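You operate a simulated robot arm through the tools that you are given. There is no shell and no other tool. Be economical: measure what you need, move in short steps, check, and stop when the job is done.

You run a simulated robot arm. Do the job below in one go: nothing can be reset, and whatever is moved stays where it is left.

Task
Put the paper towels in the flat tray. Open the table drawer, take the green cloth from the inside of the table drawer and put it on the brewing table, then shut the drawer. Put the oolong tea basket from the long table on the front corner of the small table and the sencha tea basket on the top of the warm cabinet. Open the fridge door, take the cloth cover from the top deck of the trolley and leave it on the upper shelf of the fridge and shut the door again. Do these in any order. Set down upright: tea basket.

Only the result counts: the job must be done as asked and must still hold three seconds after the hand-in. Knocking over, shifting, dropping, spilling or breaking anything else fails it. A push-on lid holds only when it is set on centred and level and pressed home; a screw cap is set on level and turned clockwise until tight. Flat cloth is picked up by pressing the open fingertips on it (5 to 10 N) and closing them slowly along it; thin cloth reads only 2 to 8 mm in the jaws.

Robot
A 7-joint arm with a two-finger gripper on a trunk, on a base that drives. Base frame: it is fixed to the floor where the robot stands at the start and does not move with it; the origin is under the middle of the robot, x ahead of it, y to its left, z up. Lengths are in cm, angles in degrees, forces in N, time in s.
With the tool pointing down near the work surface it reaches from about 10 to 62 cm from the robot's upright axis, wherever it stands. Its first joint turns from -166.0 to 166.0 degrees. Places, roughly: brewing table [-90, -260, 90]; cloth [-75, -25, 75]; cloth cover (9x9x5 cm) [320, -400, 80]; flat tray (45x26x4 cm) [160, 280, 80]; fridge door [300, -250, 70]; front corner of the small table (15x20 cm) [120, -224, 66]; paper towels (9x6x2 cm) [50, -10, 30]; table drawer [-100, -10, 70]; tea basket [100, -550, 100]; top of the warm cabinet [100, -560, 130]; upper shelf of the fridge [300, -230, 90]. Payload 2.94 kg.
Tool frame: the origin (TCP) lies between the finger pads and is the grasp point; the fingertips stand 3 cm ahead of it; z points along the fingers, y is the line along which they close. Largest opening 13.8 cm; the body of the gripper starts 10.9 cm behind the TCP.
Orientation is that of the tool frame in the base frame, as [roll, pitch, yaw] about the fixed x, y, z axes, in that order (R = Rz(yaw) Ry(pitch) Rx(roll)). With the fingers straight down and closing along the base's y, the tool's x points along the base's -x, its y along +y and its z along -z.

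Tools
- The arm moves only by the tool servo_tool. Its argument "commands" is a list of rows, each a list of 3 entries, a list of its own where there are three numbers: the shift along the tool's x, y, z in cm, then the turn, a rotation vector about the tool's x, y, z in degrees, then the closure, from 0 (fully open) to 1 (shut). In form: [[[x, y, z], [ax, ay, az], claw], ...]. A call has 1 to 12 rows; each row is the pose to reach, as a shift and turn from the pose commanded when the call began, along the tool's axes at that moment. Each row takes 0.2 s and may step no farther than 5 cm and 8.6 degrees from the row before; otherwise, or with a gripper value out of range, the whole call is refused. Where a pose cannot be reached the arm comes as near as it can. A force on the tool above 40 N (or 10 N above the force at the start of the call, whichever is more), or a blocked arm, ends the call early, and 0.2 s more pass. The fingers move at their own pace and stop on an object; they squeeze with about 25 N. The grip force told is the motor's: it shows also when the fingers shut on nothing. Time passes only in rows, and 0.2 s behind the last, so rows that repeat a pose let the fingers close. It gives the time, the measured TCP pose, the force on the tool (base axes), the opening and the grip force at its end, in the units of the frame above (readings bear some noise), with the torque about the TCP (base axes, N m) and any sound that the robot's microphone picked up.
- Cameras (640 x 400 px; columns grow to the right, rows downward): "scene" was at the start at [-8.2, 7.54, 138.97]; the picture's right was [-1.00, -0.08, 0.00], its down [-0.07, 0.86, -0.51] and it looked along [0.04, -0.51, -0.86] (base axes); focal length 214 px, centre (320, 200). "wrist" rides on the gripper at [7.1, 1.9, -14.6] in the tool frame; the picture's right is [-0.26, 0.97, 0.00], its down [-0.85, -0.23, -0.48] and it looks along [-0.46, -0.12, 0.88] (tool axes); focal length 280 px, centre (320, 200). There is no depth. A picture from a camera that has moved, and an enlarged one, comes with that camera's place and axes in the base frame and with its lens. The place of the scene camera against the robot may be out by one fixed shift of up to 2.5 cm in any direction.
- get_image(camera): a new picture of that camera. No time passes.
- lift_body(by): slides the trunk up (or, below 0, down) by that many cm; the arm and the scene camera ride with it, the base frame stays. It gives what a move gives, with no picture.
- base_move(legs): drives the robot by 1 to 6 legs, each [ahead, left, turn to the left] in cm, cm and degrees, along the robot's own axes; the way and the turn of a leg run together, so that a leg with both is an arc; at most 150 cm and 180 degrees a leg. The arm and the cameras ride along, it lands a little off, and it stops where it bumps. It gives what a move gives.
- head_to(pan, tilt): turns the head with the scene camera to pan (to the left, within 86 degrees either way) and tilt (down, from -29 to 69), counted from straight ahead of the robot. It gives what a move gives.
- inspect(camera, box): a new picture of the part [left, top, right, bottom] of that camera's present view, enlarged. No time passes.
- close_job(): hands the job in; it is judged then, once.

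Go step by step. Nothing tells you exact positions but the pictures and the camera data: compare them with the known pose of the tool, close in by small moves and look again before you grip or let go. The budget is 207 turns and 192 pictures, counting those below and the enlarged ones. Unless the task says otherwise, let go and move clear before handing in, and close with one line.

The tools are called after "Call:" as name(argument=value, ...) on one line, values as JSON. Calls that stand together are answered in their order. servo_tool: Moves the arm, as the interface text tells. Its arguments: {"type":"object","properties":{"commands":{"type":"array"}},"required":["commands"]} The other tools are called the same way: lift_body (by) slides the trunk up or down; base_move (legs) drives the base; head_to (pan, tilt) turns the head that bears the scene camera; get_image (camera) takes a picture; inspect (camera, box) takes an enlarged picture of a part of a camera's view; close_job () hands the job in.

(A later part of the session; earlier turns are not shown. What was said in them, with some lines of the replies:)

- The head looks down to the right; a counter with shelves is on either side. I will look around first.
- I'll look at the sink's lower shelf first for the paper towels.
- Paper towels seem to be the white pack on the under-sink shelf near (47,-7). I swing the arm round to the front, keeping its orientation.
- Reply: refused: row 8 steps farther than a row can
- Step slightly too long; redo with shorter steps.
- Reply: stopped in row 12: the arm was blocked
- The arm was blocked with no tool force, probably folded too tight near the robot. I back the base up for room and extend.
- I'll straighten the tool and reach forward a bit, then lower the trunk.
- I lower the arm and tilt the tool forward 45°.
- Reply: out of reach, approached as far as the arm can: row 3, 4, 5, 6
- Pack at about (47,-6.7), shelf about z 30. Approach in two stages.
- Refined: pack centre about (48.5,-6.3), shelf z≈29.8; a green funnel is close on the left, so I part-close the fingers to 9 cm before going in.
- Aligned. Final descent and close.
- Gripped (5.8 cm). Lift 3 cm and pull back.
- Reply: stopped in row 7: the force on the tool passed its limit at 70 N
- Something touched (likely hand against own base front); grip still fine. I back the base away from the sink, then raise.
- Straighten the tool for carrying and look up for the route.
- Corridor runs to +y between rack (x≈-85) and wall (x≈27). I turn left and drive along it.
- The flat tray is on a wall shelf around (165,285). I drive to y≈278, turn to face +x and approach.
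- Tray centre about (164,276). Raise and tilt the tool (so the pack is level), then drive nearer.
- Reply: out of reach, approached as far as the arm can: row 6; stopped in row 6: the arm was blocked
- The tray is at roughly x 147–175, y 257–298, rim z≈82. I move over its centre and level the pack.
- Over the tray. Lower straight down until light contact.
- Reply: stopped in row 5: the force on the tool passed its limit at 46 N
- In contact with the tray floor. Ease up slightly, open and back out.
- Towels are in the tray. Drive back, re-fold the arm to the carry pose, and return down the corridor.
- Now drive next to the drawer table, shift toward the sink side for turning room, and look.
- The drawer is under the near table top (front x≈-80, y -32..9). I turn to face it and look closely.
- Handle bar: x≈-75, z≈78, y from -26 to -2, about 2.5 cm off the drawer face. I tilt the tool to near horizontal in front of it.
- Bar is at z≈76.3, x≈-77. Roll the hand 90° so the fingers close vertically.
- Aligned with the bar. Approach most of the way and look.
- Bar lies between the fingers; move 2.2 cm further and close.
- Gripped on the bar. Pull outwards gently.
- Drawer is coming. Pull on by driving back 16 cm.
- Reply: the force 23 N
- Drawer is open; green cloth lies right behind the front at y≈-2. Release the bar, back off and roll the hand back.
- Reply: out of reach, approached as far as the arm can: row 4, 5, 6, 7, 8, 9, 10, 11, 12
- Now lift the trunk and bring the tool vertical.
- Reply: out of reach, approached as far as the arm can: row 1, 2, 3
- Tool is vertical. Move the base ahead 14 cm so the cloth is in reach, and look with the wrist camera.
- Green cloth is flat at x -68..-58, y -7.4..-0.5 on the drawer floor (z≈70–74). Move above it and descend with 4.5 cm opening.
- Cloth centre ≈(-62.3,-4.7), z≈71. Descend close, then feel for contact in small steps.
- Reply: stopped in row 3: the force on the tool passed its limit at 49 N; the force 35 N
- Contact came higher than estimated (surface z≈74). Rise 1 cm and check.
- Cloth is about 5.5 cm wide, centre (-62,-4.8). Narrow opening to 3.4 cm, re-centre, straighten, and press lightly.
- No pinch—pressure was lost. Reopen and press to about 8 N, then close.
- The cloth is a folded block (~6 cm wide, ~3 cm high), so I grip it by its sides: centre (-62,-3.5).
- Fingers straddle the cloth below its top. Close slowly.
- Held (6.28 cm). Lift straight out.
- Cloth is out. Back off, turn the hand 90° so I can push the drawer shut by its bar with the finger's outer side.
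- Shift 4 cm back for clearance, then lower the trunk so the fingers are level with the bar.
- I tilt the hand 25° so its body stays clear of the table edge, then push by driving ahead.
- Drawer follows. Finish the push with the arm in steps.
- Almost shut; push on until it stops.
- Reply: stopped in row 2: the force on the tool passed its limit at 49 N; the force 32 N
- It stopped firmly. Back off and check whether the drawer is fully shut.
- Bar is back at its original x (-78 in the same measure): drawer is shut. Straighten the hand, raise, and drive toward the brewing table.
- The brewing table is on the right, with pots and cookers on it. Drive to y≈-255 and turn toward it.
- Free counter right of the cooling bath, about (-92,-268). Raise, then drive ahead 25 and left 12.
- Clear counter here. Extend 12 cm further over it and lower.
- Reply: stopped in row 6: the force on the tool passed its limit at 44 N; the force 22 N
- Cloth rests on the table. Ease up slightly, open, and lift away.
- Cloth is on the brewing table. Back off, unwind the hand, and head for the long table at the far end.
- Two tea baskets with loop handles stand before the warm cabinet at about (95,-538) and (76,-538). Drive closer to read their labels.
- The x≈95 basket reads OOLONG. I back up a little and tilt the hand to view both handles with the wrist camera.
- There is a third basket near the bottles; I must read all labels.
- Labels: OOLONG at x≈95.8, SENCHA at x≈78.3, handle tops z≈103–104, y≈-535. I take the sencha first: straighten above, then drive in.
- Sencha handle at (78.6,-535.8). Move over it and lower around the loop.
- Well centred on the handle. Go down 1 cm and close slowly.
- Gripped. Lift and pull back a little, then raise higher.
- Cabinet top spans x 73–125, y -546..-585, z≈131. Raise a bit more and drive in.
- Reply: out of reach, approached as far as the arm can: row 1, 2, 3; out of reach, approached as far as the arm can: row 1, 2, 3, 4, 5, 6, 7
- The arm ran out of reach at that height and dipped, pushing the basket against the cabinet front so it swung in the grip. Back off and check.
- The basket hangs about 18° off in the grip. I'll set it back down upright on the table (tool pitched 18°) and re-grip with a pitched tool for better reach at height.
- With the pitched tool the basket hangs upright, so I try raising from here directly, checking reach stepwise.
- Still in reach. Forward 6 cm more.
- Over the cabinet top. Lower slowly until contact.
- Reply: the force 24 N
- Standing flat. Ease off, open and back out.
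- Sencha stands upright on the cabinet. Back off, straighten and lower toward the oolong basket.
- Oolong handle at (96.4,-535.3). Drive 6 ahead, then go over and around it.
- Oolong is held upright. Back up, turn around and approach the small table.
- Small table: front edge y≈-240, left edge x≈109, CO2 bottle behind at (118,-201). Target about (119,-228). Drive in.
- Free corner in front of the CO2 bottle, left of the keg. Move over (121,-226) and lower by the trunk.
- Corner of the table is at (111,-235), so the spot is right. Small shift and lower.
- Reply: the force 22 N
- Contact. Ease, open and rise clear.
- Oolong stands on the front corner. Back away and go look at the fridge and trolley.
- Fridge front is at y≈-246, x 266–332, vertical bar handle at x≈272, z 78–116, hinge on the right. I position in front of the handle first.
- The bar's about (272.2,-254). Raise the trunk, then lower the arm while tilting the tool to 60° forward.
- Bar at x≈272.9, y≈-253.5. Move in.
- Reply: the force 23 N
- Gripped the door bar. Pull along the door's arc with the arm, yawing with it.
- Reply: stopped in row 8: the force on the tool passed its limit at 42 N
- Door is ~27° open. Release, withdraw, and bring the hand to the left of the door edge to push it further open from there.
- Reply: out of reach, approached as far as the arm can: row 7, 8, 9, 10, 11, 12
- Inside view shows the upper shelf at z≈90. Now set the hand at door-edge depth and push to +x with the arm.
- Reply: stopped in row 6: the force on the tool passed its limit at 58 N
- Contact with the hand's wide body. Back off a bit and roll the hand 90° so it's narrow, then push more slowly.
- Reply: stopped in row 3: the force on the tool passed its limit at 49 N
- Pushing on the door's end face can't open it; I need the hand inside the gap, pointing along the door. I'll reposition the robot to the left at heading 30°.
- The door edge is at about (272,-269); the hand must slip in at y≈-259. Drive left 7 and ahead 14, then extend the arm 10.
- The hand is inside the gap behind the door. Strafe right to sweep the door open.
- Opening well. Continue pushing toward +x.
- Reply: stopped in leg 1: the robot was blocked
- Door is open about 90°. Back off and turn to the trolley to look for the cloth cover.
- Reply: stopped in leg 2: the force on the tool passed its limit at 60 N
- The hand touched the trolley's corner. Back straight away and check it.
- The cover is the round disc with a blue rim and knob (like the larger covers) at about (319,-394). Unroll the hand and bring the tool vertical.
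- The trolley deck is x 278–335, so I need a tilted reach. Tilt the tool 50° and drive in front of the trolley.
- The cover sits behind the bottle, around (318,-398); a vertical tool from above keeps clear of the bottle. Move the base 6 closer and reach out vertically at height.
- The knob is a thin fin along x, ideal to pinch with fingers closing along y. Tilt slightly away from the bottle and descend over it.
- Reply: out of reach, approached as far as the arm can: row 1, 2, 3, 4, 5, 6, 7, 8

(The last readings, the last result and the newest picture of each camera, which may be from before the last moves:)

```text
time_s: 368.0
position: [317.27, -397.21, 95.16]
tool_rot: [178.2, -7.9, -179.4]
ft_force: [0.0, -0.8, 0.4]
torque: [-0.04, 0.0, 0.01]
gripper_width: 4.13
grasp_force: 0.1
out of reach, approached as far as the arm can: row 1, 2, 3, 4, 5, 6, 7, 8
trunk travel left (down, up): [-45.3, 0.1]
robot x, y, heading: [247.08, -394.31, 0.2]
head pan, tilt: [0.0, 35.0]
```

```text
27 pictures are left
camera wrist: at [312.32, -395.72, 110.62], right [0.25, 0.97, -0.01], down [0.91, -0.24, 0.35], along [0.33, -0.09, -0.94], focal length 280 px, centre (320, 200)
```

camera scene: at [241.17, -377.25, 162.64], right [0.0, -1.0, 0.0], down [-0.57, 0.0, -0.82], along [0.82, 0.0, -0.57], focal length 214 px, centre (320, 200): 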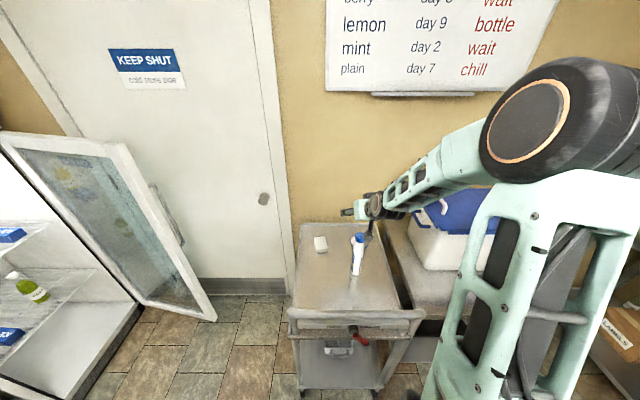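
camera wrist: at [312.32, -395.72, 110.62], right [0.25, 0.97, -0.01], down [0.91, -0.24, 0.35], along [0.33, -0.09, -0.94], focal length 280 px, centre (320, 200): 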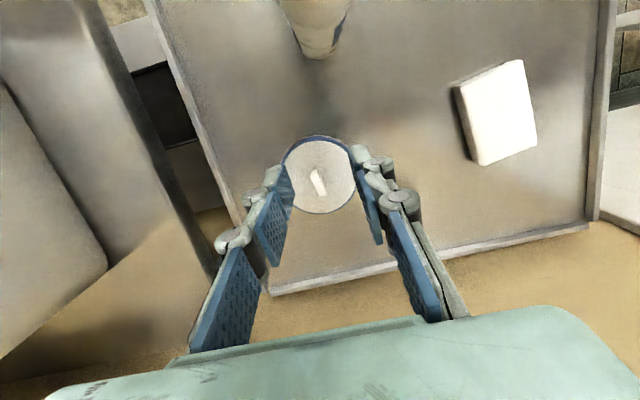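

Call:
servo_tool(commands=[[[-1.5, -0.4, 1.5], [0, -3, 0], 0.7], [[-3.1, -0.7, 3.5], [0, -6, 0], 0.7], [[-3.1, -0.7, 5.6], [0, -6, 0], 0.7], [[-3.1, -0.7, 5.6], [0, -6, 0], 0.7]])

Call:
get_image(camera="wrist")

```text
time_s: 369.0
position: [319.66, -397.56, 89.11]
tool_rot: [178.2, -1.9, -179.7]
ft_force: [-0.5, 0.0, -0.7]
torque: [0.01, 0.02, -0.03]
gripper_width: 4.15
grasp_force: 0.1
trunk travel left (down, up): [-45.3, 0.1]
robot x, y, heading: [246.98, -394.11, 0.2]
head pan, tilt: [0.0, 35.0]
```

```text
26 pictures are left
camera wrist: at [312.99, -396.22, 103.97], right [0.26, 0.97, 0.02], down [0.87, -0.24, 0.44], along [0.43, -0.09, -0.9], focal length 280 px, centre (320, 200)
```

wrist: 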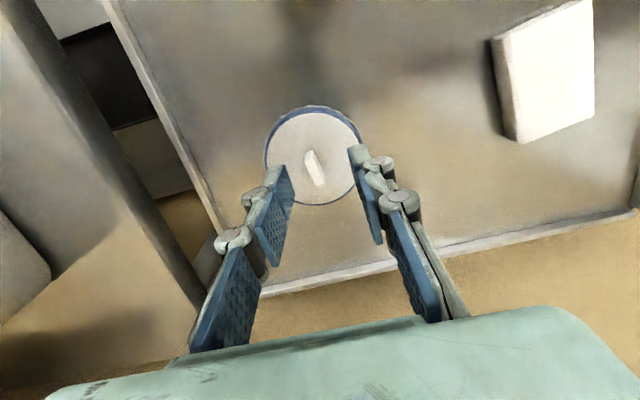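

Call:
servo_tool(commands=[[[-0.8, -0.6, 1.5], [0, 0, 0], 0.7], [[-1, -0.6, 3], [0, 0, 0], 0.7], [[-1, -0.6, 4.2], [0, 0, 0], 0.7], [[-1, -0.6, 4.2], [0, 0, 0], 0.7]])

Call:
get_image(camera="wrist")

```text
time_s: 370.0
position: [319.46, -398.05, 85.17]
tool_rot: [178.2, -1.9, -179.6]
ft_force: [0.1, -0.9, 0.0]
torque: [0.02, 0.0, 0.0]
gripper_width: 4.12
grasp_force: 0.0
out of reach, approached as far as the arm can: row 1, 2, 3, 4
trunk travel left (down, up): [-45.3, 0.1]
robot x, y, heading: [247.62, -394.64, 0.2]
head pan, tilt: [0.0, 35.0]
```

```text
25 pictures are left
camera wrist: at [312.88, -396.63, 99.93], right [0.26, 0.97, 0.02], down [0.87, -0.24, 0.44], along [0.43, -0.09, -0.9], focal length 280 px, centre (320, 200)
```

wrist: 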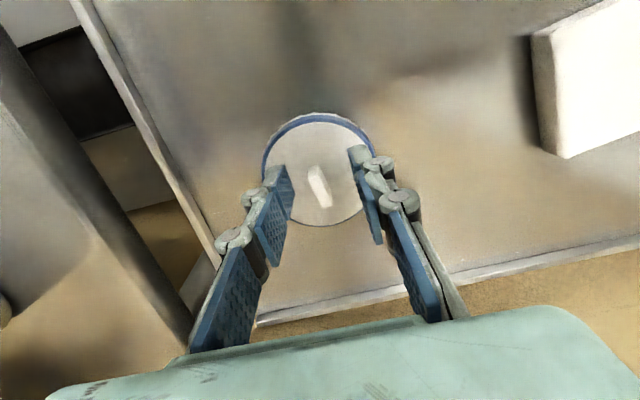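

Just short by ~1 cm; nudge the base ahead 1.3 cm, then lower and pinch the knob.

Call:
base_move(legs=[[1.4, 0, 0]])

Call:
servo_tool(commands=[[[0, -0.1, 0.7], [0, 0, 0], 0.7], [[0, -0.1, 1.4], [0, 0, 0], 0.7], [[0, -0.1, 1.9], [0, 0, 0], 0.7], [[0, -0.1, 2.3], [0, 0, 0], 0.7]])

Call:
get_image(camera="wrist")

```text
time_s: 370.9
position: [320.17, -398.1, 85.11]
tool_rot: [178.1, -2.0, -179.6]
ft_force: [-0.3, -0.6, 1.1]
torque: [0.01, 0.03, 0.0]
gripper_width: 4.16
grasp_force: 0.1
trunk travel left (down, up): [-45.3, 0.1]
robot x, y, heading: [247.78, -394.2, 0.3]
head pan, tilt: [0.0, 35.0]
stopped in leg 1: the robot was blocked; the commanded pose is now the measured one
```

```text
time_s: 371.9
position: [319.65, -398.0, 82.86]
tool_rot: [178.2, -1.9, -179.6]
ft_force: [-0.7, 0.1, 0.5]
torque: [-0.04, 0.03, 0.02]
gripper_width: 4.13
grasp_force: 0.1
out of reach, approached as far as the arm can: row 4
trunk travel left (down, up): [-45.3, 0.1]
robot x, y, heading: [247.89, -394.63, -0.2]
head pan, tilt: [0.0, 35.0]
```

```text
24 pictures are left
camera wrist: at [313.03, -396.66, 97.68], right [0.26, 0.97, 0.02], down [0.87, -0.24, 0.44], along [0.43, -0.09, -0.9], focal length 280 px, centre (320, 200)
```

wrist: 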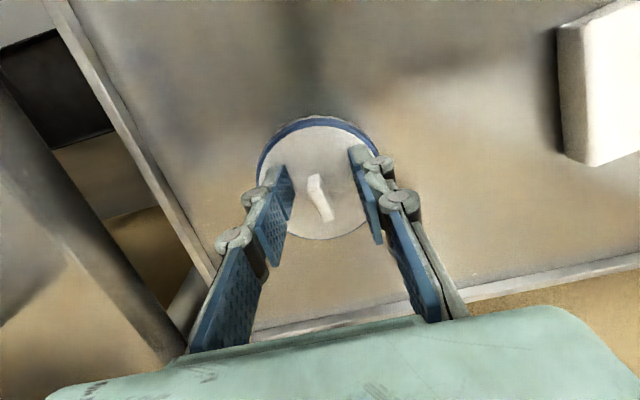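

Rotate the tips slightly forward (gains reach) to centre on the knob, then close.

Call:
servo_tool(commands=[[[-0.8, -0.1, -0.2], [0, -3.5, 0], 0.7], [[-1.5, -0.2, -0.3], [0, -7, 0], 0.7], [[-1.6, -0.2, 0], [0, -7, 0], 0.7], [[-1.6, -0.2, 0], [0, -7, 0], 0.7]])

Call:
get_image(camera="wrist")

```text
time_s: 372.9
position: [321.16, -398.24, 82.81]
tool_rot: [178.2, 5.3, -179.8]
ft_force: [-0.2, -0.6, 1.7]
torque: [-0.05, -0.01, 0.01]
gripper_width: 4.16
grasp_force: 0.3
trunk travel left (down, up): [-45.3, 0.1]
robot x, y, heading: [247.46, -394.21, 0.1]
head pan, tilt: [0.0, 35.0]
```

```text
23 pictures are left
camera wrist: at [312.87, -396.8, 96.78], right [0.26, 0.97, 0.05], down [0.8, -0.24, 0.54], along [0.54, -0.1, -0.84], focal length 280 px, centre (320, 200)
```

wrist: 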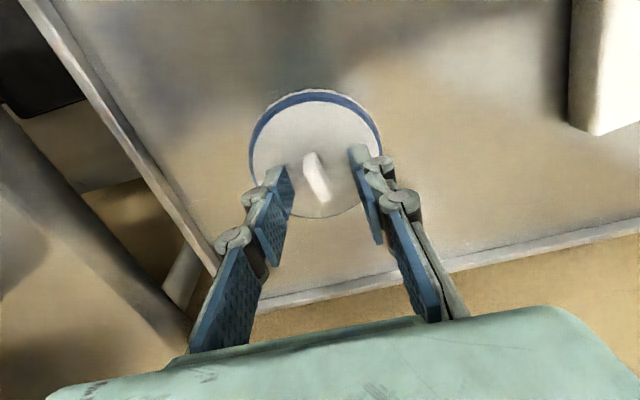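

Call:
servo_tool(commands=[[[0, 0, 0.35], [0, 0, 0], 0.7], [[0, 0, 0.35], [0, 0, 0], 0.8], [[0, 0, 0.35], [0, 0, 0], 0.9], [[0, 0, 0.35], [0, 0, 0], 1], [[0, 0, 0.35], [0, 0, 0], 1], [[0, 0, 0.35], [0, 0, 0], 1]])

```text
time_s: 374.3
position: [321.39, -398.08, 82.73]
tool_rot: [178.1, 5.4, -179.8]
ft_force: [6.2, 3.1, 15.3]
torque: [-0.26, -0.19, 0.15]
gripper_width: 0.83
grasp_force: 25.3
trunk travel left (down, up): [-45.3, 0.1]
robot x, y, heading: [247.1, -394.36, 0.0]
head pan, tilt: [0.0, 35.0]
```

Knob pinched (0.83 cm). Lift straight up.

Call:
servo_tool(commands=[[[0, 0, -1.5], [0, 0, 0], 1], [[0, 0, -4], [0, 0, 0], 1], [[-0.2, 0, -8], [0, 0, 0], 1], [[-0.2, 0, -12.5], [0, 0, 0], 1], [[-0.2, 0, -17], [0, 0, 0], 1], [[-0.2, 0, -21.5], [0, 0, 0], 1], [[-0.2, 0, -26], [0, 0, 0], 1], [[-0.2, 0, -30], [0, 0, 0], 1], [[-0.2, 0, -30], [0, 0, 0], 1]])

Call:
get_image(camera="wrist")

```text
time_s: 376.3
position: [318.73, -399.16, 112.28]
tool_rot: [178.1, 5.2, -180.0]
ft_force: [0.1, -0.3, -1.5]
torque: [-0.02, -0.04, 0.01]
gripper_width: 0.81
grasp_force: 25.1
trunk travel left (down, up): [-45.3, 0.1]
robot x, y, heading: [247.55, -394.68, -0.1]
head pan, tilt: [0.0, 35.0]
```

```text
22 pictures are left
camera wrist: at [310.36, -397.74, 126.23], right [0.26, 0.97, 0.05], down [0.8, -0.24, 0.54], along [0.54, -0.1, -0.84], focal length 280 px, centre (320, 200)
```

wrist: 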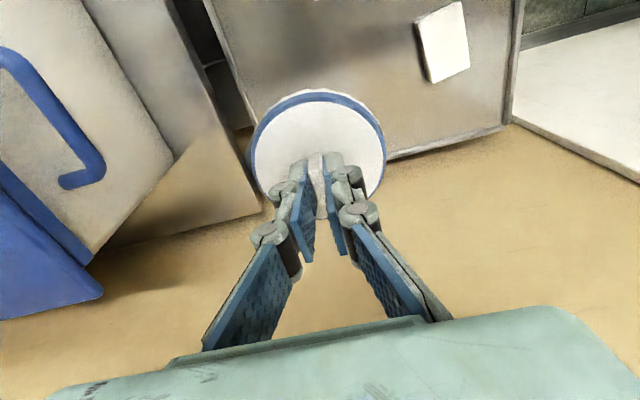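

Cover in hand. Back off, turn to face the fridge and line up with the left half of the upper shelf.

Call:
base_move(legs=[[-50, 0, 0], [0, 0, 90], [66, 0, 0], [0, -84, 0]])

Call:
head_to(pan=-5, tilt=35)

Call:
get_image(camera="scene")

Call:
get_image(camera="wrist")

```text
time_s: 393.6
position: [285.4, -256.85, 112.35]
tool_rot: [178.2, 5.1, -89.8]
ft_force: [0.1, -0.2, -0.3]
torque: [0.02, -0.02, -0.03]
gripper_width: 0.8
grasp_force: 25.0
trunk travel left (down, up): [-45.3, 0.1]
robot x, y, heading: [280.68, -328.29, 90.3]
head pan, tilt: [0.0, 35.0]
```

```text
time_s: 394.2
position: [285.35, -256.84, 112.31]
tool_rot: [178.1, 5.1, -89.7]
ft_force: [-0.3, 1.2, -0.6]
torque: [0.01, 0.02, 0.01]
gripper_width: 0.77
grasp_force: 24.9
trunk travel left (down, up): [-45.3, 0.1]
robot x, y, heading: [280.63, -328.07, 90.1]
head pan, tilt: [-5.0, 35.0]
```

```text
21 pictures are left
camera scene: at [267.36, -326.49, 162.63], right [1.0, -0.08, 0.0], down [-0.05, -0.57, -0.82], along [0.07, 0.82, -0.57], focal length 214 px, centre (320, 200)
```

scene: 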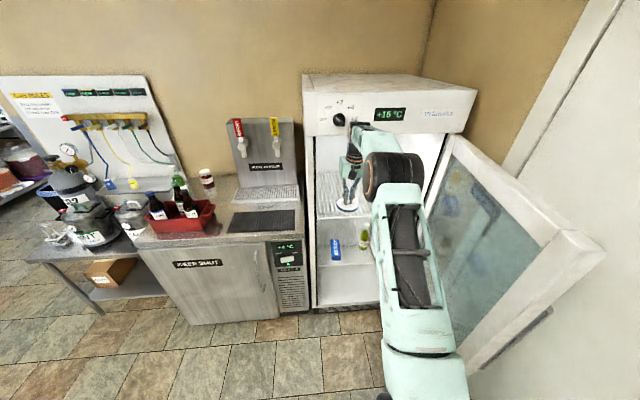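

```text
20 pictures are left
camera wrist: at [283.9, -265.18, 126.21], right [-0.97, 0.25, 0.05], down [0.24, 0.8, 0.54], along [0.09, 0.54, -0.84], focal length 280 px, centre (320, 200)
```

wrist: 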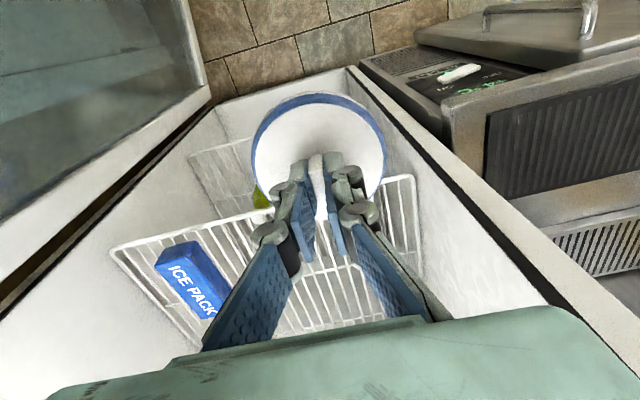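

Shelf front edge y≈-242 and the left half is free. Lower the trunk 11 cm, then drive in 22 cm.

Call:
lift_body(by=-11)

Call:
base_move(legs=[[12, 0, 0]])

Call:
get_image(camera="wrist")

Call:
inspect(camera="scene", box=[290, 60, 490, 310])

```text
time_s: 395.7
position: [285.35, -256.88, 101.25]
tool_rot: [178.2, 5.2, -89.8]
ft_force: [0.3, 0.2, 0.1]
torque: [0.02, -0.01, -0.02]
gripper_width: 0.82
grasp_force: 24.9
trunk travel left (down, up): [-34.3, 11.1]
robot x, y, heading: [280.78, -328.11, 89.9]
head pan, tilt: [-5.0, 35.0]
```

```text
time_s: 396.9
position: [285.21, -244.8, 101.21]
tool_rot: [178.1, 5.1, -89.6]
ft_force: [0.2, 0.4, -0.5]
torque: [0.02, 0.01, -0.01]
gripper_width: 0.78
grasp_force: 25.0
trunk travel left (down, up): [-34.3, 11.1]
robot x, y, heading: [280.66, -316.09, 90.6]
head pan, tilt: [-5.0, 35.0]
```

```text
19 pictures are left
camera wrist: at [283.75, -253.23, 115.18], right [-0.97, 0.25, 0.05], down [0.24, 0.81, 0.54], along [0.09, 0.54, -0.84], focal length 280 px, centre (320, 200)
```

wrist: 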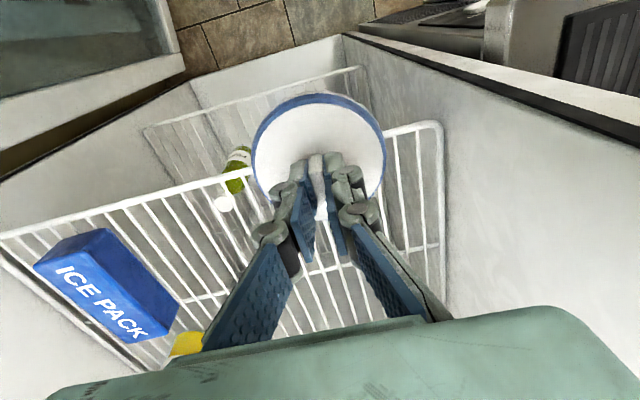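

```text
1.60 times, centred on (390, 185) of scene
camera zoom: at [267.29, -314.55, 151.63], right [1.0, -0.08, 0.0], down [-0.05, -0.57, -0.82], along [0.07, 0.82, -0.57], focal length 343 px, centre (208, 224)
```

zoom: 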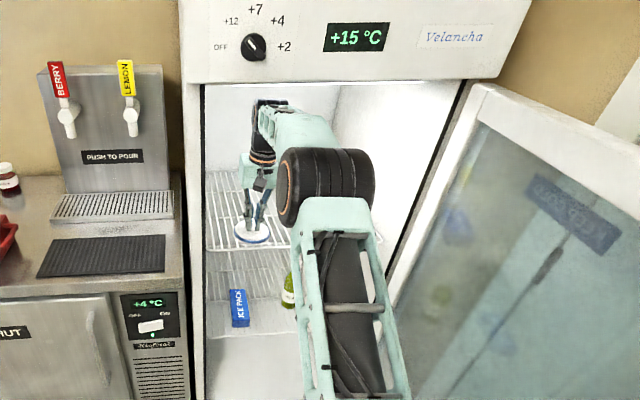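

Call:
base_move(legs=[[10, 0, 0]])

Call:
get_image(camera="wrist")

```text
time_s: 398.1
position: [285.04, -234.9, 101.2]
tool_rot: [178.2, 5.1, -89.7]
ft_force: [1.2, 0.4, -0.9]
torque: [-0.05, -0.02, 0.02]
gripper_width: 0.82
grasp_force: 25.5
trunk travel left (down, up): [-34.3, 11.1]
robot x, y, heading: [281.0, -305.78, 90.4]
head pan, tilt: [-5.0, 35.0]
```

```text
17 pictures are left
camera wrist: at [283.69, -243.31, 115.17], right [-0.97, 0.25, 0.05], down [0.24, 0.81, 0.54], along [0.09, 0.54, -0.84], focal length 280 px, centre (320, 200)
```

wrist: 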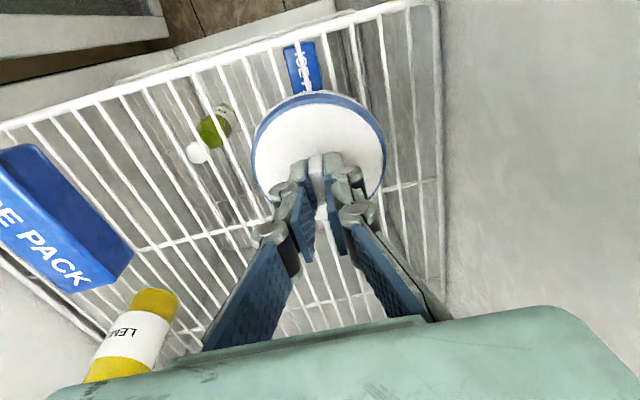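

Over the free shelf area. Lower until it touches.

Call:
servo_tool(commands=[[[0, 0, 1], [0, 0, 0], 1], [[0, 0, 2], [0, 0, 0], 1], [[0, 0, 2.8], [0, 0, 0], 1], [[0, 0, 3.5], [0, 0, 0], 1]])

Call:
get_image(camera="wrist")

```text
time_s: 399.1
position: [285.01, -234.65, 97.84]
tool_rot: [178.2, 5.1, -89.6]
ft_force: [0.0, -0.2, -1.1]
torque: [-0.02, 0.01, 0.0]
gripper_width: 0.78
grasp_force: 24.9
trunk travel left (down, up): [-34.3, 11.1]
robot x, y, heading: [280.43, -305.97, 90.5]
head pan, tilt: [-5.0, 35.0]
```

```text
16 pictures are left
camera wrist: at [283.55, -243.0, 111.66], right [-0.97, 0.25, 0.05], down [0.24, 0.81, 0.54], along [0.09, 0.54, -0.84], focal length 280 px, centre (320, 200)
```

wrist: 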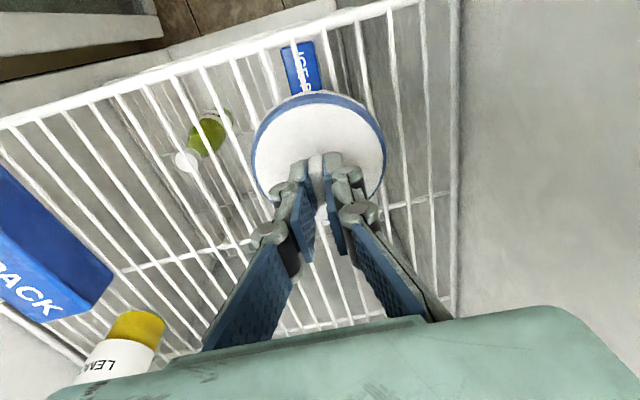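

Call:
servo_tool(commands=[[[0, 0, 0.6], [0, 0, 0], 1], [[0, 0, 1.2], [0, 0, 0], 1], [[0, 0, 1.8], [0, 0, 0], 1], [[0, 0, 2.4], [0, 0, 0], 1], [[0, 0, 3.0], [0, 0, 0], 1]])

```text
time_s: 400.2
position: [284.83, -234.47, 94.69]
tool_rot: [178.1, 5.1, -89.5]
ft_force: [-0.6, 0.8, 0.1]
torque: [0.01, -0.03, 0.01]
gripper_width: 0.79
grasp_force: 25.3
trunk travel left (down, up): [-34.3, 11.1]
robot x, y, heading: [280.89, -306.5, 90.3]
head pan, tilt: [-5.0, 35.0]
```

Call:
servo_tool(commands=[[[0, 0, 0.5], [0, 0, 0], 1], [[0, 0, 1.0], [0, 0, 0], 1], [[0, 0, 1.5], [0, 0, 0], 1], [[0, 0, 2.0], [0, 0, 0], 1], [[0, 0, 2.5], [0, 0, 0], 1], [[0, 0, 3.0], [0, 0, 0], 1]])

Call:
get_image(camera="wrist")

```text
time_s: 401.0
position: [284.86, -234.0, 94.67]
tool_rot: [178.2, 6.1, -89.8]
ft_force: [0.3, -2.2, 16.5]
torque: [-0.63, -0.25, -0.09]
gripper_width: 0.82
grasp_force: 24.8
trunk travel left (down, up): [-34.3, 11.1]
robot x, y, heading: [280.82, -306.19, 90.2]
head pan, tilt: [-5.0, 35.0]
stopped in row 3: the force on the tool passed its limit at 44 N (the readings are from after the stop); the commanded pose is now the measured one
```

```text
15 pictures are left
camera wrist: at [283.4, -242.66, 108.38], right [-0.97, 0.25, 0.06], down [0.24, 0.8, 0.56], along [0.09, 0.55, -0.83], focal length 280 px, centre (320, 200)
```

wrist: 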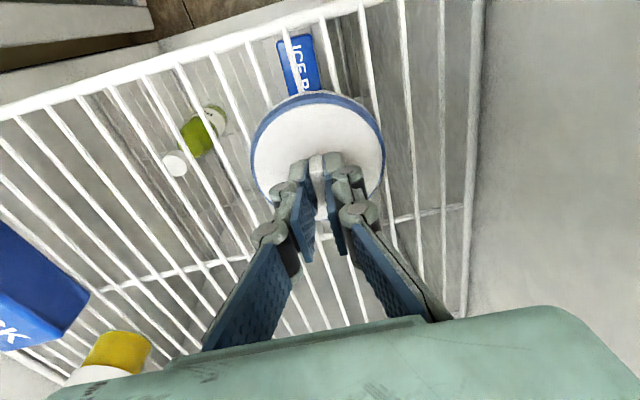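

Contact with the shelf. Ease, open the fingers, rise, and back out.

Call:
servo_tool(commands=[[[0, 0, -0.2], [0, 1, 0], 1], [[0, 0, -0.2], [0, 1, 0], 0.85], [[0, 0, -0.2], [0, 1, 0], 0.7], [[0, 0, -0.2], [0, 1, 0], 0.7], [[0, 0, -2.5], [0, 1, 0], 0.7], [[0, 0, -5.5], [0, 1, 0], 0.7], [[0, 0, -5.5], [0, 1, 0], 0.7]])

Call:
get_image(camera="wrist")

```text
time_s: 402.6
position: [285.06, -234.6, 99.54]
tool_rot: [178.2, 4.6, -89.7]
ft_force: [0.1, 0.5, -0.1]
torque: [0.0, 0.03, 0.0]
gripper_width: 4.15
grasp_force: 0.0
trunk travel left (down, up): [-34.3, 11.1]
robot x, y, heading: [281.02, -306.22, 90.2]
head pan, tilt: [-5.0, 35.0]
```

```text
14 pictures are left
camera wrist: at [283.57, -242.82, 113.58], right [-0.97, 0.25, 0.05], down [0.24, 0.81, 0.54], along [0.09, 0.53, -0.84], focal length 280 px, centre (320, 200)
```

wrist: 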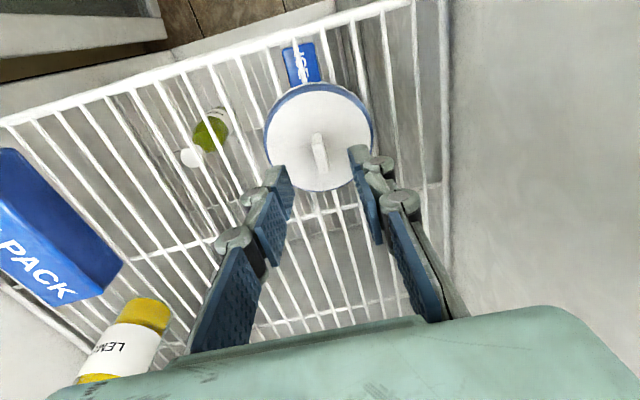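

Cover rests on the shelf. Back out of the fridge and look at the door to close it.

Call:
base_move(legs=[[-28, 0, 0]])

Call:
head_to(pan=-50, tilt=35)

Call:
get_image(camera="scene")

```text
time_s: 404.6
position: [285.22, -262.26, 99.64]
tool_rot: [178.2, 4.7, -89.6]
ft_force: [0.5, -1.3, -0.1]
torque: [0.03, -0.01, 0.05]
gripper_width: 4.15
grasp_force: 0.0
trunk travel left (down, up): [-34.3, 11.1]
robot x, y, heading: [280.74, -333.78, 90.1]
head pan, tilt: [-5.0, 35.0]
```

```text
time_s: 405.7
position: [285.23, -262.23, 99.58]
tool_rot: [178.2, 4.7, -89.5]
ft_force: [0.8, 0.0, -0.1]
torque: [0.01, 0.0, 0.0]
gripper_width: 4.16
grasp_force: 0.0
trunk travel left (down, up): [-34.3, 11.1]
robot x, y, heading: [281.04, -334.05, 90.4]
head pan, tilt: [-50.0, 35.0]
```

```text
13 pictures are left
camera scene: at [273.39, -335.51, 151.63], right [0.65, -0.76, 0.0], down [-0.44, -0.37, -0.82], along [0.62, 0.53, -0.57], focal length 214 px, centre (320, 200)
```

scene: 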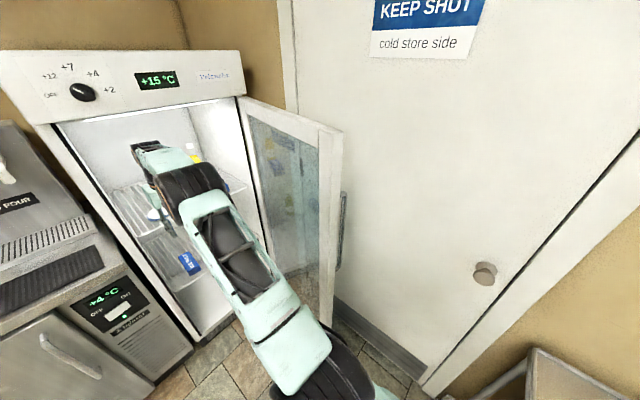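

Plan: reach over the top of the door (z≈135) with the fingers straddling it near its free edge, and drag it closed. Raise the hand first.

Call:
lift_body(by=11)

Call:
servo_tool(commands=[[[3.2, -1.5, -3], [0, 1, 0], 0.5], [[6.4, -3, -6], [0, 2, 0], 0.2], [[9.6, -4.5, -9], [0, 3, 0], 0.2], [[12.5, -6, -12], [0, 4.7, 0], 0.2], [[15.4, -7.5, -15], [0, 4.7, 0], 0.2], [[18.3, -9, -18], [0, 4.7, 0], 0.2], [[21.2, -11, -21], [0, 4.7, 0], 0.2], [[24, -13, -24.2], [0, 4.7, 0], 0.2], [[27, -15, -27.4], [0, 4.7, 0], 0.2], [[30, -17, -30.6], [0, 4.7, 0], 0.2], [[32, -19, -34], [0, 4.7, 0], 0.2], [[32, -19, -34], [0, 4.7, 0], 0.2]])

Call:
get_image(camera="wrist")

```text
time_s: 407.1
position: [285.24, -262.23, 110.6]
tool_rot: [178.1, 4.7, -89.6]
ft_force: [-0.2, 0.8, -0.3]
torque: [-0.05, -0.03, -0.02]
gripper_width: 4.13
grasp_force: 0.1
trunk travel left (down, up): [-45.3, 0.1]
robot x, y, heading: [280.31, -334.0, 90.4]
head pan, tilt: [-50.0, 35.0]
```

```text
time_s: 409.7
position: [305.54, -296.75, 141.19]
tool_rot: [178.1, 0.0, -89.5]
ft_force: [0.3, 1.2, 0.1]
torque: [0.01, 0.0, -0.03]
gripper_width: 11.04
grasp_force: 0.0
trunk travel left (down, up): [-45.3, 0.1]
robot x, y, heading: [280.19, -333.56, 90.4]
head pan, tilt: [-50.0, 35.0]
```

```text
12 pictures are left
camera wrist: at [304.14, -303.8, 155.96], right [-0.97, 0.25, 0.03], down [0.24, 0.85, 0.47], along [0.09, 0.46, -0.88], focal length 280 px, centre (320, 200)
```

wrist: 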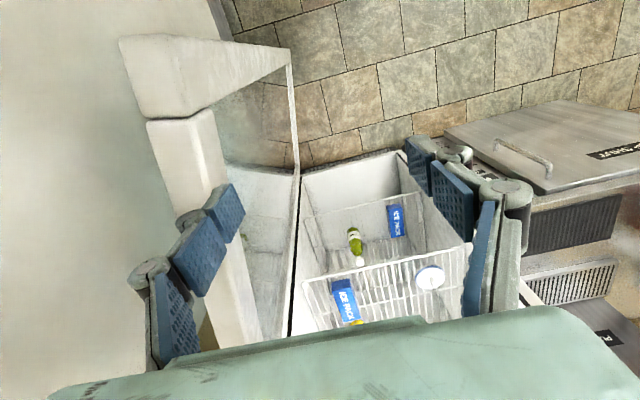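

The door's top end is at x 312–317, y≈-302. Move over it (slightly higher), then lower the open fingers astride it.

Call:
servo_tool(commands=[[[0, -2, -2], [0, 0, 0], 0.2], [[0, -6, -2], [0, 0, 0], 0.2], [[0, -9.3, -2], [0, 0, 0], 0.2], [[0, -9.3, 1], [0, 0, 0], 0.2], [[0, -9.3, 4], [0, 0, 0], 0.2], [[0, -9.3, 6.5], [0, 0, 0], 0.2], [[0, -9.3, 8], [0, 0, 0], 0.2]])

Call:
get_image(camera="wrist")

```text
time_s: 411.3
position: [314.6, -296.67, 132.93]
tool_rot: [178.2, 0.1, -89.4]
ft_force: [-0.2, 0.7, -0.3]
torque: [-0.01, 0.0, -0.02]
gripper_width: 11.02
grasp_force: 0.0
trunk travel left (down, up): [-45.3, 0.1]
robot x, y, heading: [280.96, -333.92, 90.3]
head pan, tilt: [-50.0, 35.0]
```

```text
11 pictures are left
camera wrist: at [313.13, -303.75, 147.6], right [-0.97, 0.25, 0.03], down [0.24, 0.85, 0.47], along [0.09, 0.46, -0.88], focal length 280 px, centre (320, 200)
```

wrist: 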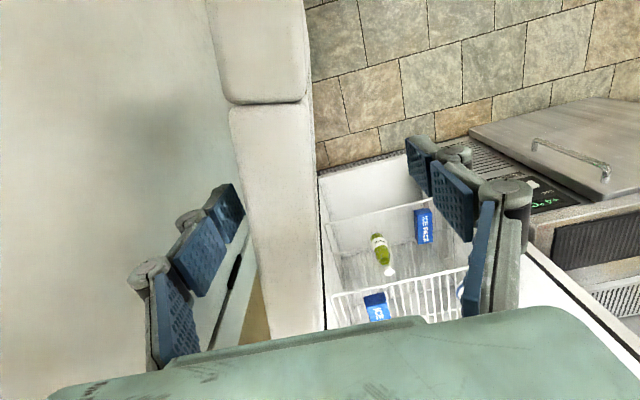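

Door top is a bit lower (z≈131) and at x 314.5–319. Shift 2 cm outward and lower 4.5 cm.

Call:
servo_tool(commands=[[[0, -2.2, -0.5], [0, 0, 0], 0.2], [[0, -2.2, 1.5], [0, 0, 0], 0.2], [[0, -2.2, 3], [0, 0, 0], 0.2], [[0, -2.2, 4.5], [0, 0, 0], 0.2], [[0, -2.2, 4.5], [0, 0, 0], 0.2]])

Call:
get_image(camera="wrist")

```text
time_s: 412.5
position: [316.55, -296.6, 128.55]
tool_rot: [178.2, -0.1, -89.5]
ft_force: [0.5, 0.1, -0.6]
torque: [0.02, 0.01, 0.02]
gripper_width: 11.03
grasp_force: 0.0
trunk travel left (down, up): [-45.3, 0.1]
robot x, y, heading: [280.77, -334.27, 90.3]
head pan, tilt: [-50.0, 35.0]
```

```text
10 pictures are left
camera wrist: at [315.16, -303.72, 143.06], right [-0.97, 0.25, 0.03], down [0.24, 0.85, 0.47], along [0.09, 0.46, -0.88], focal length 280 px, centre (320, 200)
```

wrist: 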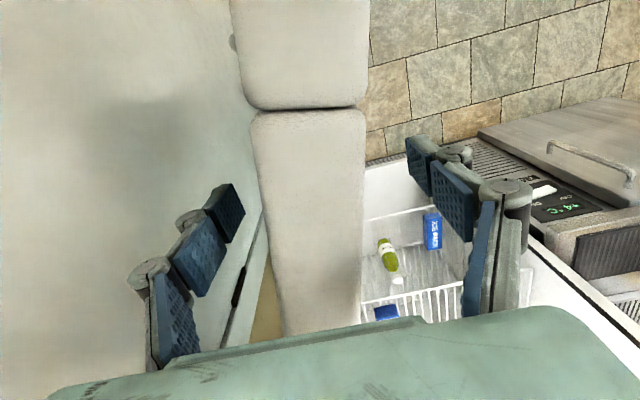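

The fingers straddle the door. Drag it closed along its arc with the base.

Call:
base_move(legs=[[5, 15, 0], [9, 13, 0]])

Call:
get_image(camera="wrist")

```text
time_s: 415.9
position: [288.64, -282.83, 128.46]
tool_rot: [178.2, -0.1, -89.4]
ft_force: [-0.3, 0.0, 0.5]
torque: [0.0, 0.0, -0.03]
gripper_width: 11.03
grasp_force: 0.1
trunk travel left (down, up): [-45.3, 0.1]
robot x, y, heading: [253.01, -320.07, 90.5]
head pan, tilt: [-50.0, 35.0]
```

```text
9 pictures are left
camera wrist: at [287.12, -289.87, 143.07], right [-0.97, 0.25, 0.03], down [0.24, 0.85, 0.47], along [0.09, 0.46, -0.88], focal length 280 px, centre (320, 200)
```

wrist: 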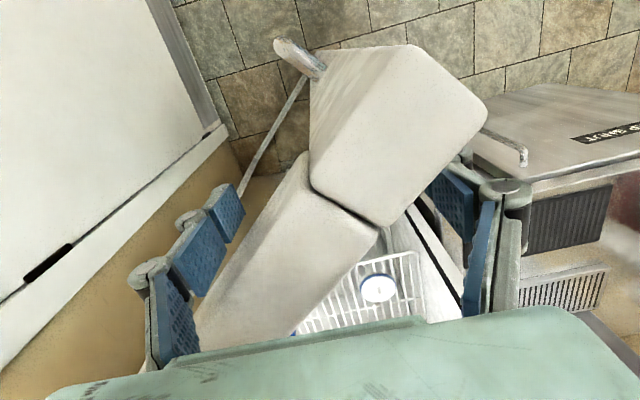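

Door is about 45° closed. Lift the fingers off, back off, close and tilt the hand, then push from the front.

Call:
servo_tool(commands=[[[0, 0, -4], [0, 0, 0], 0.2], [[0, 0, -8], [0, 0, 0], 0.2], [[0, 0, -11], [0, 0, 0], 0.2], [[0, 0, -11], [0, 0, 0], 0.2]])

Call:
base_move(legs=[[-16, 0, 0]])

Call:
servo_tool(commands=[[[-1, 0, 3], [0, -7.5, 0], 0.6], [[-2, 0, 6], [0, -15, 0], 1], [[-3, 0, 9], [0, -22.5, 0], 1], [[-4, 0, 12], [0, -30, 0], 1], [[-4, 0, 15], [0, -37, 0], 1], [[-4, 0, 15], [0, -37, 0], 1]])

Call:
get_image(camera="wrist")

```text
time_s: 416.9
position: [288.9, -282.69, 139.48]
tool_rot: [178.2, 0.0, -89.3]
ft_force: [0.2, 0.2, -0.3]
torque: [-0.01, 0.0, -0.02]
gripper_width: 11.05
grasp_force: 0.0
trunk travel left (down, up): [-45.3, 0.1]
robot x, y, heading: [252.97, -320.3, 90.4]
head pan, tilt: [-50.0, 35.0]
```

```text
time_s: 418.3
position: [289.1, -298.63, 139.46]
tool_rot: [178.2, -0.1, -89.4]
ft_force: [-0.1, -0.5, -0.7]
torque: [0.05, 0.01, 0.02]
gripper_width: 11.06
grasp_force: 0.0
trunk travel left (down, up): [-45.3, 0.1]
robot x, y, heading: [252.72, -335.95, 90.5]
head pan, tilt: [-50.0, 35.0]
```

```text
time_s: 419.7
position: [288.52, -294.51, 124.6]
tool_rot: [177.9, 36.8, -90.8]
ft_force: [-0.1, -0.4, 0.2]
torque: [-0.05, 0.06, 0.0]
gripper_width: 0.01
grasp_force: 24.3
trunk travel left (down, up): [-45.3, 0.1]
robot x, y, heading: [252.84, -336.24, 90.2]
head pan, tilt: [-50.0, 35.0]
```

```text
8 pictures are left
camera wrist: at [286.92, -308.99, 131.94], right [-0.96, 0.2, 0.19], down [0.25, 0.39, 0.88], along [0.1, 0.9, -0.43], focal length 280 px, centre (320, 200)
```

wrist: 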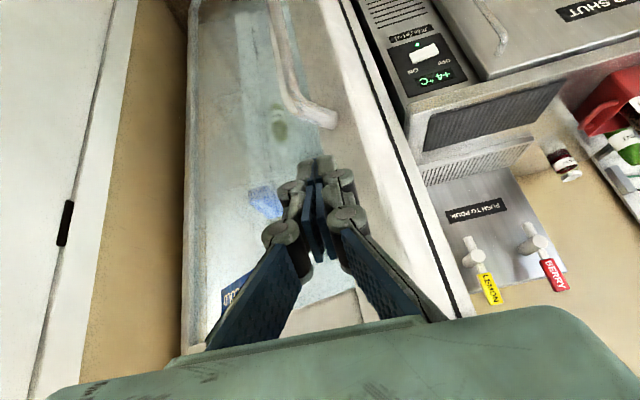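

Push forward: base first, then the arm with force feedback.

Call:
base_move(legs=[[26, 0, 0]])

Call:
servo_tool(commands=[[[-1.2, 0, 0.9], [0, 0, 0], 1], [[-2.4, 0, 1.8], [0, 0, 0], 1], [[-3.6, 0, 2.7], [0, 0, 0], 1], [[-4.8, 0, 3.6], [0, 0, 0], 1], [[-6, 0, 4.5], [0, 0, 0], 1], [[-7.2, 0, 5.4], [0, 0, 0], 1], [[-8.4, 0, 6.3], [0, 0, 0], 1], [[-9.6, 0, 7.2], [0, 0, 0], 1], [[-10.8, 0, 8.1], [0, 0, 0], 1]])

Call:
get_image(camera="scene")

```text
time_s: 421.6
position: [288.11, -268.12, 124.48]
tool_rot: [177.6, 36.9, -90.6]
ft_force: [1.0, 0.1, 0.0]
torque: [-0.02, -0.02, -0.05]
gripper_width: 0.01
grasp_force: 24.9
trunk travel left (down, up): [-45.3, 0.1]
robot x, y, heading: [252.57, -309.27, 90.8]
head pan, tilt: [-50.0, 35.0]
```

```text
time_s: 423.6
position: [288.01, -254.69, 124.58]
tool_rot: [177.7, 36.9, -90.5]
ft_force: [-0.3, 0.5, -0.6]
torque: [0.02, 0.01, 0.01]
gripper_width: 0.0
grasp_force: 24.8
trunk travel left (down, up): [-45.3, 0.1]
robot x, y, heading: [252.77, -310.04, 90.7]
head pan, tilt: [-50.0, 35.0]
```

```text
7 pictures are left
camera scene: at [245.34, -311.31, 162.64], right [0.65, -0.76, 0.0], down [-0.44, -0.37, -0.82], along [0.62, 0.53, -0.57], focal length 214 px, centre (320, 200)
```

scene: 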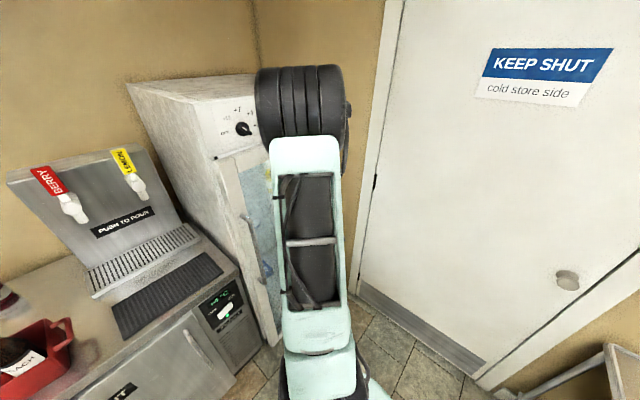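

Door looks nearly flush. Push on until it stops firmly.

Call:
servo_tool(commands=[[[-0.6, 0, 0.45], [0, 0, 0], 1], [[-1.2, 0, 0.9], [0, 0, 0], 1], [[-1.8, 0, 1.35], [0, 0, 0], 1], [[-2.4, 0, 1.8], [0, 0, 0], 1], [[-3.0, 0, 2.25], [0, 0, 0], 1], [[-3.6, 0, 2.7], [0, 0, 0], 1], [[-4.2, 0, 3.15], [0, 0, 0], 1]])

Call:
get_image(camera="wrist")

```text
time_s: 424.9
position: [287.93, -251.77, 124.46]
tool_rot: [177.6, 36.2, -90.8]
ft_force: [-4.9, -18.5, 6.3]
torque: [-0.08, 0.07, 0.09]
gripper_width: 0.58
grasp_force: 27.9
trunk travel left (down, up): [-45.3, 0.1]
robot x, y, heading: [252.9, -309.76, 90.5]
head pan, tilt: [-50.0, 35.0]
stopped in row 6: the force on the tool passed its limit at 44 N (the readings are from after the stop); the commanded pose is now the measured one
```

```text
6 pictures are left
camera wrist: at [286.53, -266.14, 132.07], right [-0.96, 0.2, 0.19], down [0.26, 0.41, 0.88], along [0.1, 0.89, -0.44], focal length 280 px, centre (320, 200)
```

wrist: 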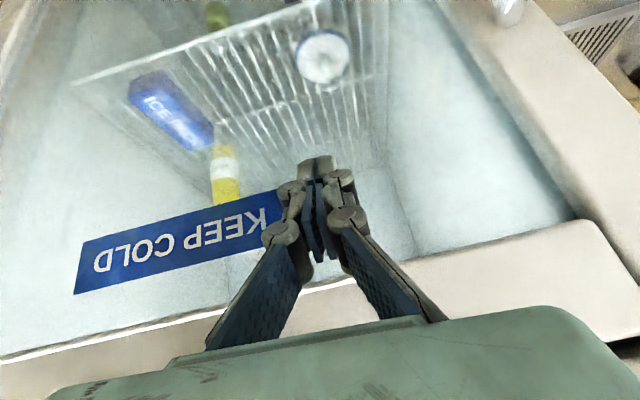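

Firm stop against the shut door; the cover is visible inside. Back away and verify the seam.

Call:
servo_tool(commands=[[[1.5, 0, -1.2], [0, 0, 0], 1], [[4.5, 0, -3.6], [0, 0, 0], 1], [[7.5, 0, -6], [0, 0, 0], 1]])

Call:
base_move(legs=[[-16, 0, 0], [0, 50, 0]])

Call:
get_image(camera="scene")

```text
time_s: 425.7
position: [288.05, -260.94, 124.54]
tool_rot: [177.5, 36.2, -90.7]
ft_force: [0.7, -0.9, 0.0]
torque: [0.01, 0.01, 0.03]
gripper_width: 0.0
grasp_force: 28.1
trunk travel left (down, up): [-45.3, 0.1]
robot x, y, heading: [253.05, -309.9, 90.6]
head pan, tilt: [-50.0, 35.0]
```

```text
time_s: 431.6
position: [238.12, -277.22, 124.55]
tool_rot: [177.5, 36.0, -90.4]
ft_force: [-0.5, 0.8, 0.6]
torque: [-0.02, 0.0, 0.02]
gripper_width: 0.0
grasp_force: 28.6
trunk travel left (down, up): [-45.3, 0.1]
robot x, y, heading: [203.01, -326.51, 91.2]
head pan, tilt: [-50.0, 35.0]
```

```text
5 pictures are left
camera scene: at [195.62, -328.16, 162.63], right [0.66, -0.76, 0.0], down [-0.43, -0.38, -0.82], along [0.62, 0.54, -0.57], focal length 214 px, centre (320, 200)
```

scene: 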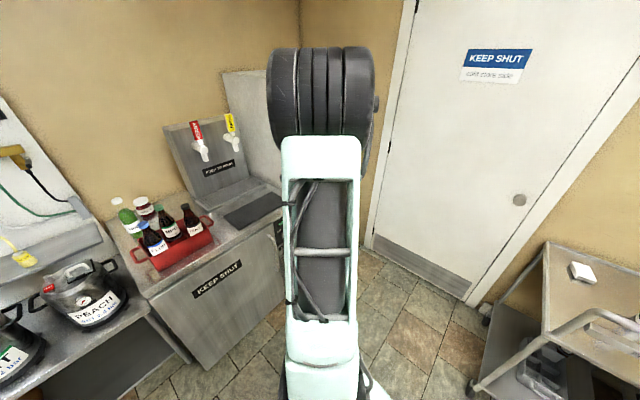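

Call:
base_move(legs=[[0, 0, 40]])

Call:
head_to(pan=-84, tilt=30)

Call:
get_image(camera="scene")

```text
time_s: 433.9
position: [198.32, -266.15, 124.56]
tool_rot: [177.5, 36.0, -50.5]
ft_force: [0.1, -0.5, -0.4]
torque: [0.01, 0.01, -0.04]
gripper_width: 0.0
grasp_force: 29.2
trunk travel left (down, up): [-45.3, 0.1]
robot x, y, heading: [203.15, -326.27, 130.8]
head pan, tilt: [-50.0, 35.0]
```

```text
time_s: 434.9
position: [198.39, -266.17, 124.61]
tool_rot: [177.5, 36.1, -50.5]
ft_force: [-0.1, 0.1, -0.1]
torque: [-0.06, 0.0, 0.0]
gripper_width: 0.01
grasp_force: 28.1
trunk travel left (down, up): [-45.3, 0.1]
robot x, y, heading: [203.12, -326.45, 130.8]
head pan, tilt: [-84.0, 30.0]
```

```text
4 pictures are left
camera scene: at [203.55, -333.98, 163.41], right [0.73, -0.68, 0.0], down [-0.34, -0.37, -0.87], along [0.59, 0.63, -0.5], focal length 214 px, centre (320, 200)
```

scene: 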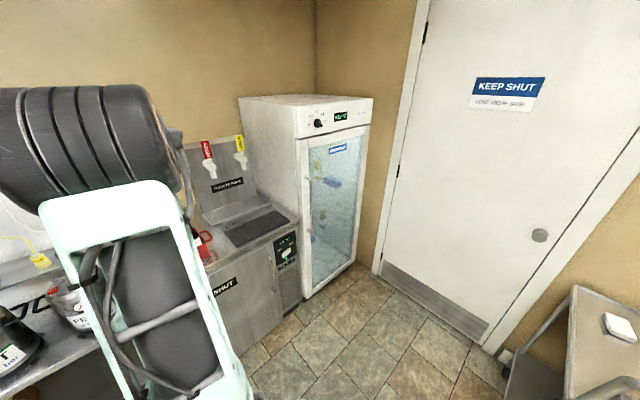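

Call:
inspect(camera="scene", box=[270, 90, 390, 310])

Call:
inspect(camera="scene", box=[540, 270, 640, 400])

```text
1.82 times, centred on (330, 200) of scene
camera zoom: at [203.55, -333.98, 163.41], right [0.73, -0.68, 0.0], down [-0.34, -0.37, -0.87], along [0.59, 0.63, -0.5], focal length 390 px, centre (302, 200)
```

zoom: 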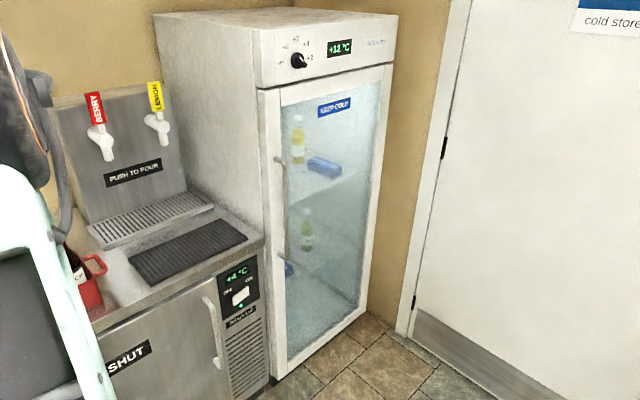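

```text
3.08 times, centred on (590, 335) of scene
camera zoom: at [203.55, -333.98, 163.41], right [0.73, -0.68, 0.0], down [-0.34, -0.37, -0.87], along [0.59, 0.63, -0.5], focal length 660 px, centre (-511, -215)
```

zoom: 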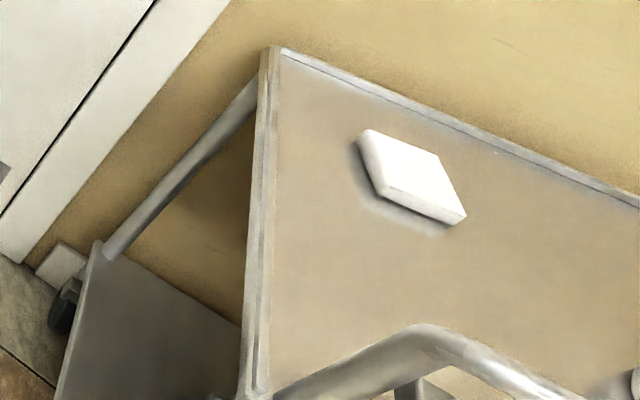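

The fridge is shut again (its display is back to +12 °C) and all the other tasks are done, so I'm handing in.

Call:
close_job()

```text
The job is handed in.
```

All five items are where you asked, and both the drawer and the fridge door are shut. Two things happened on the way: the hand knocked the trolley corner once, and the sencha basket swung against the cabinet front before I set it down upright. I saw no damage or shift from either, but I did not check the trolley bottle again after lifting the cover.
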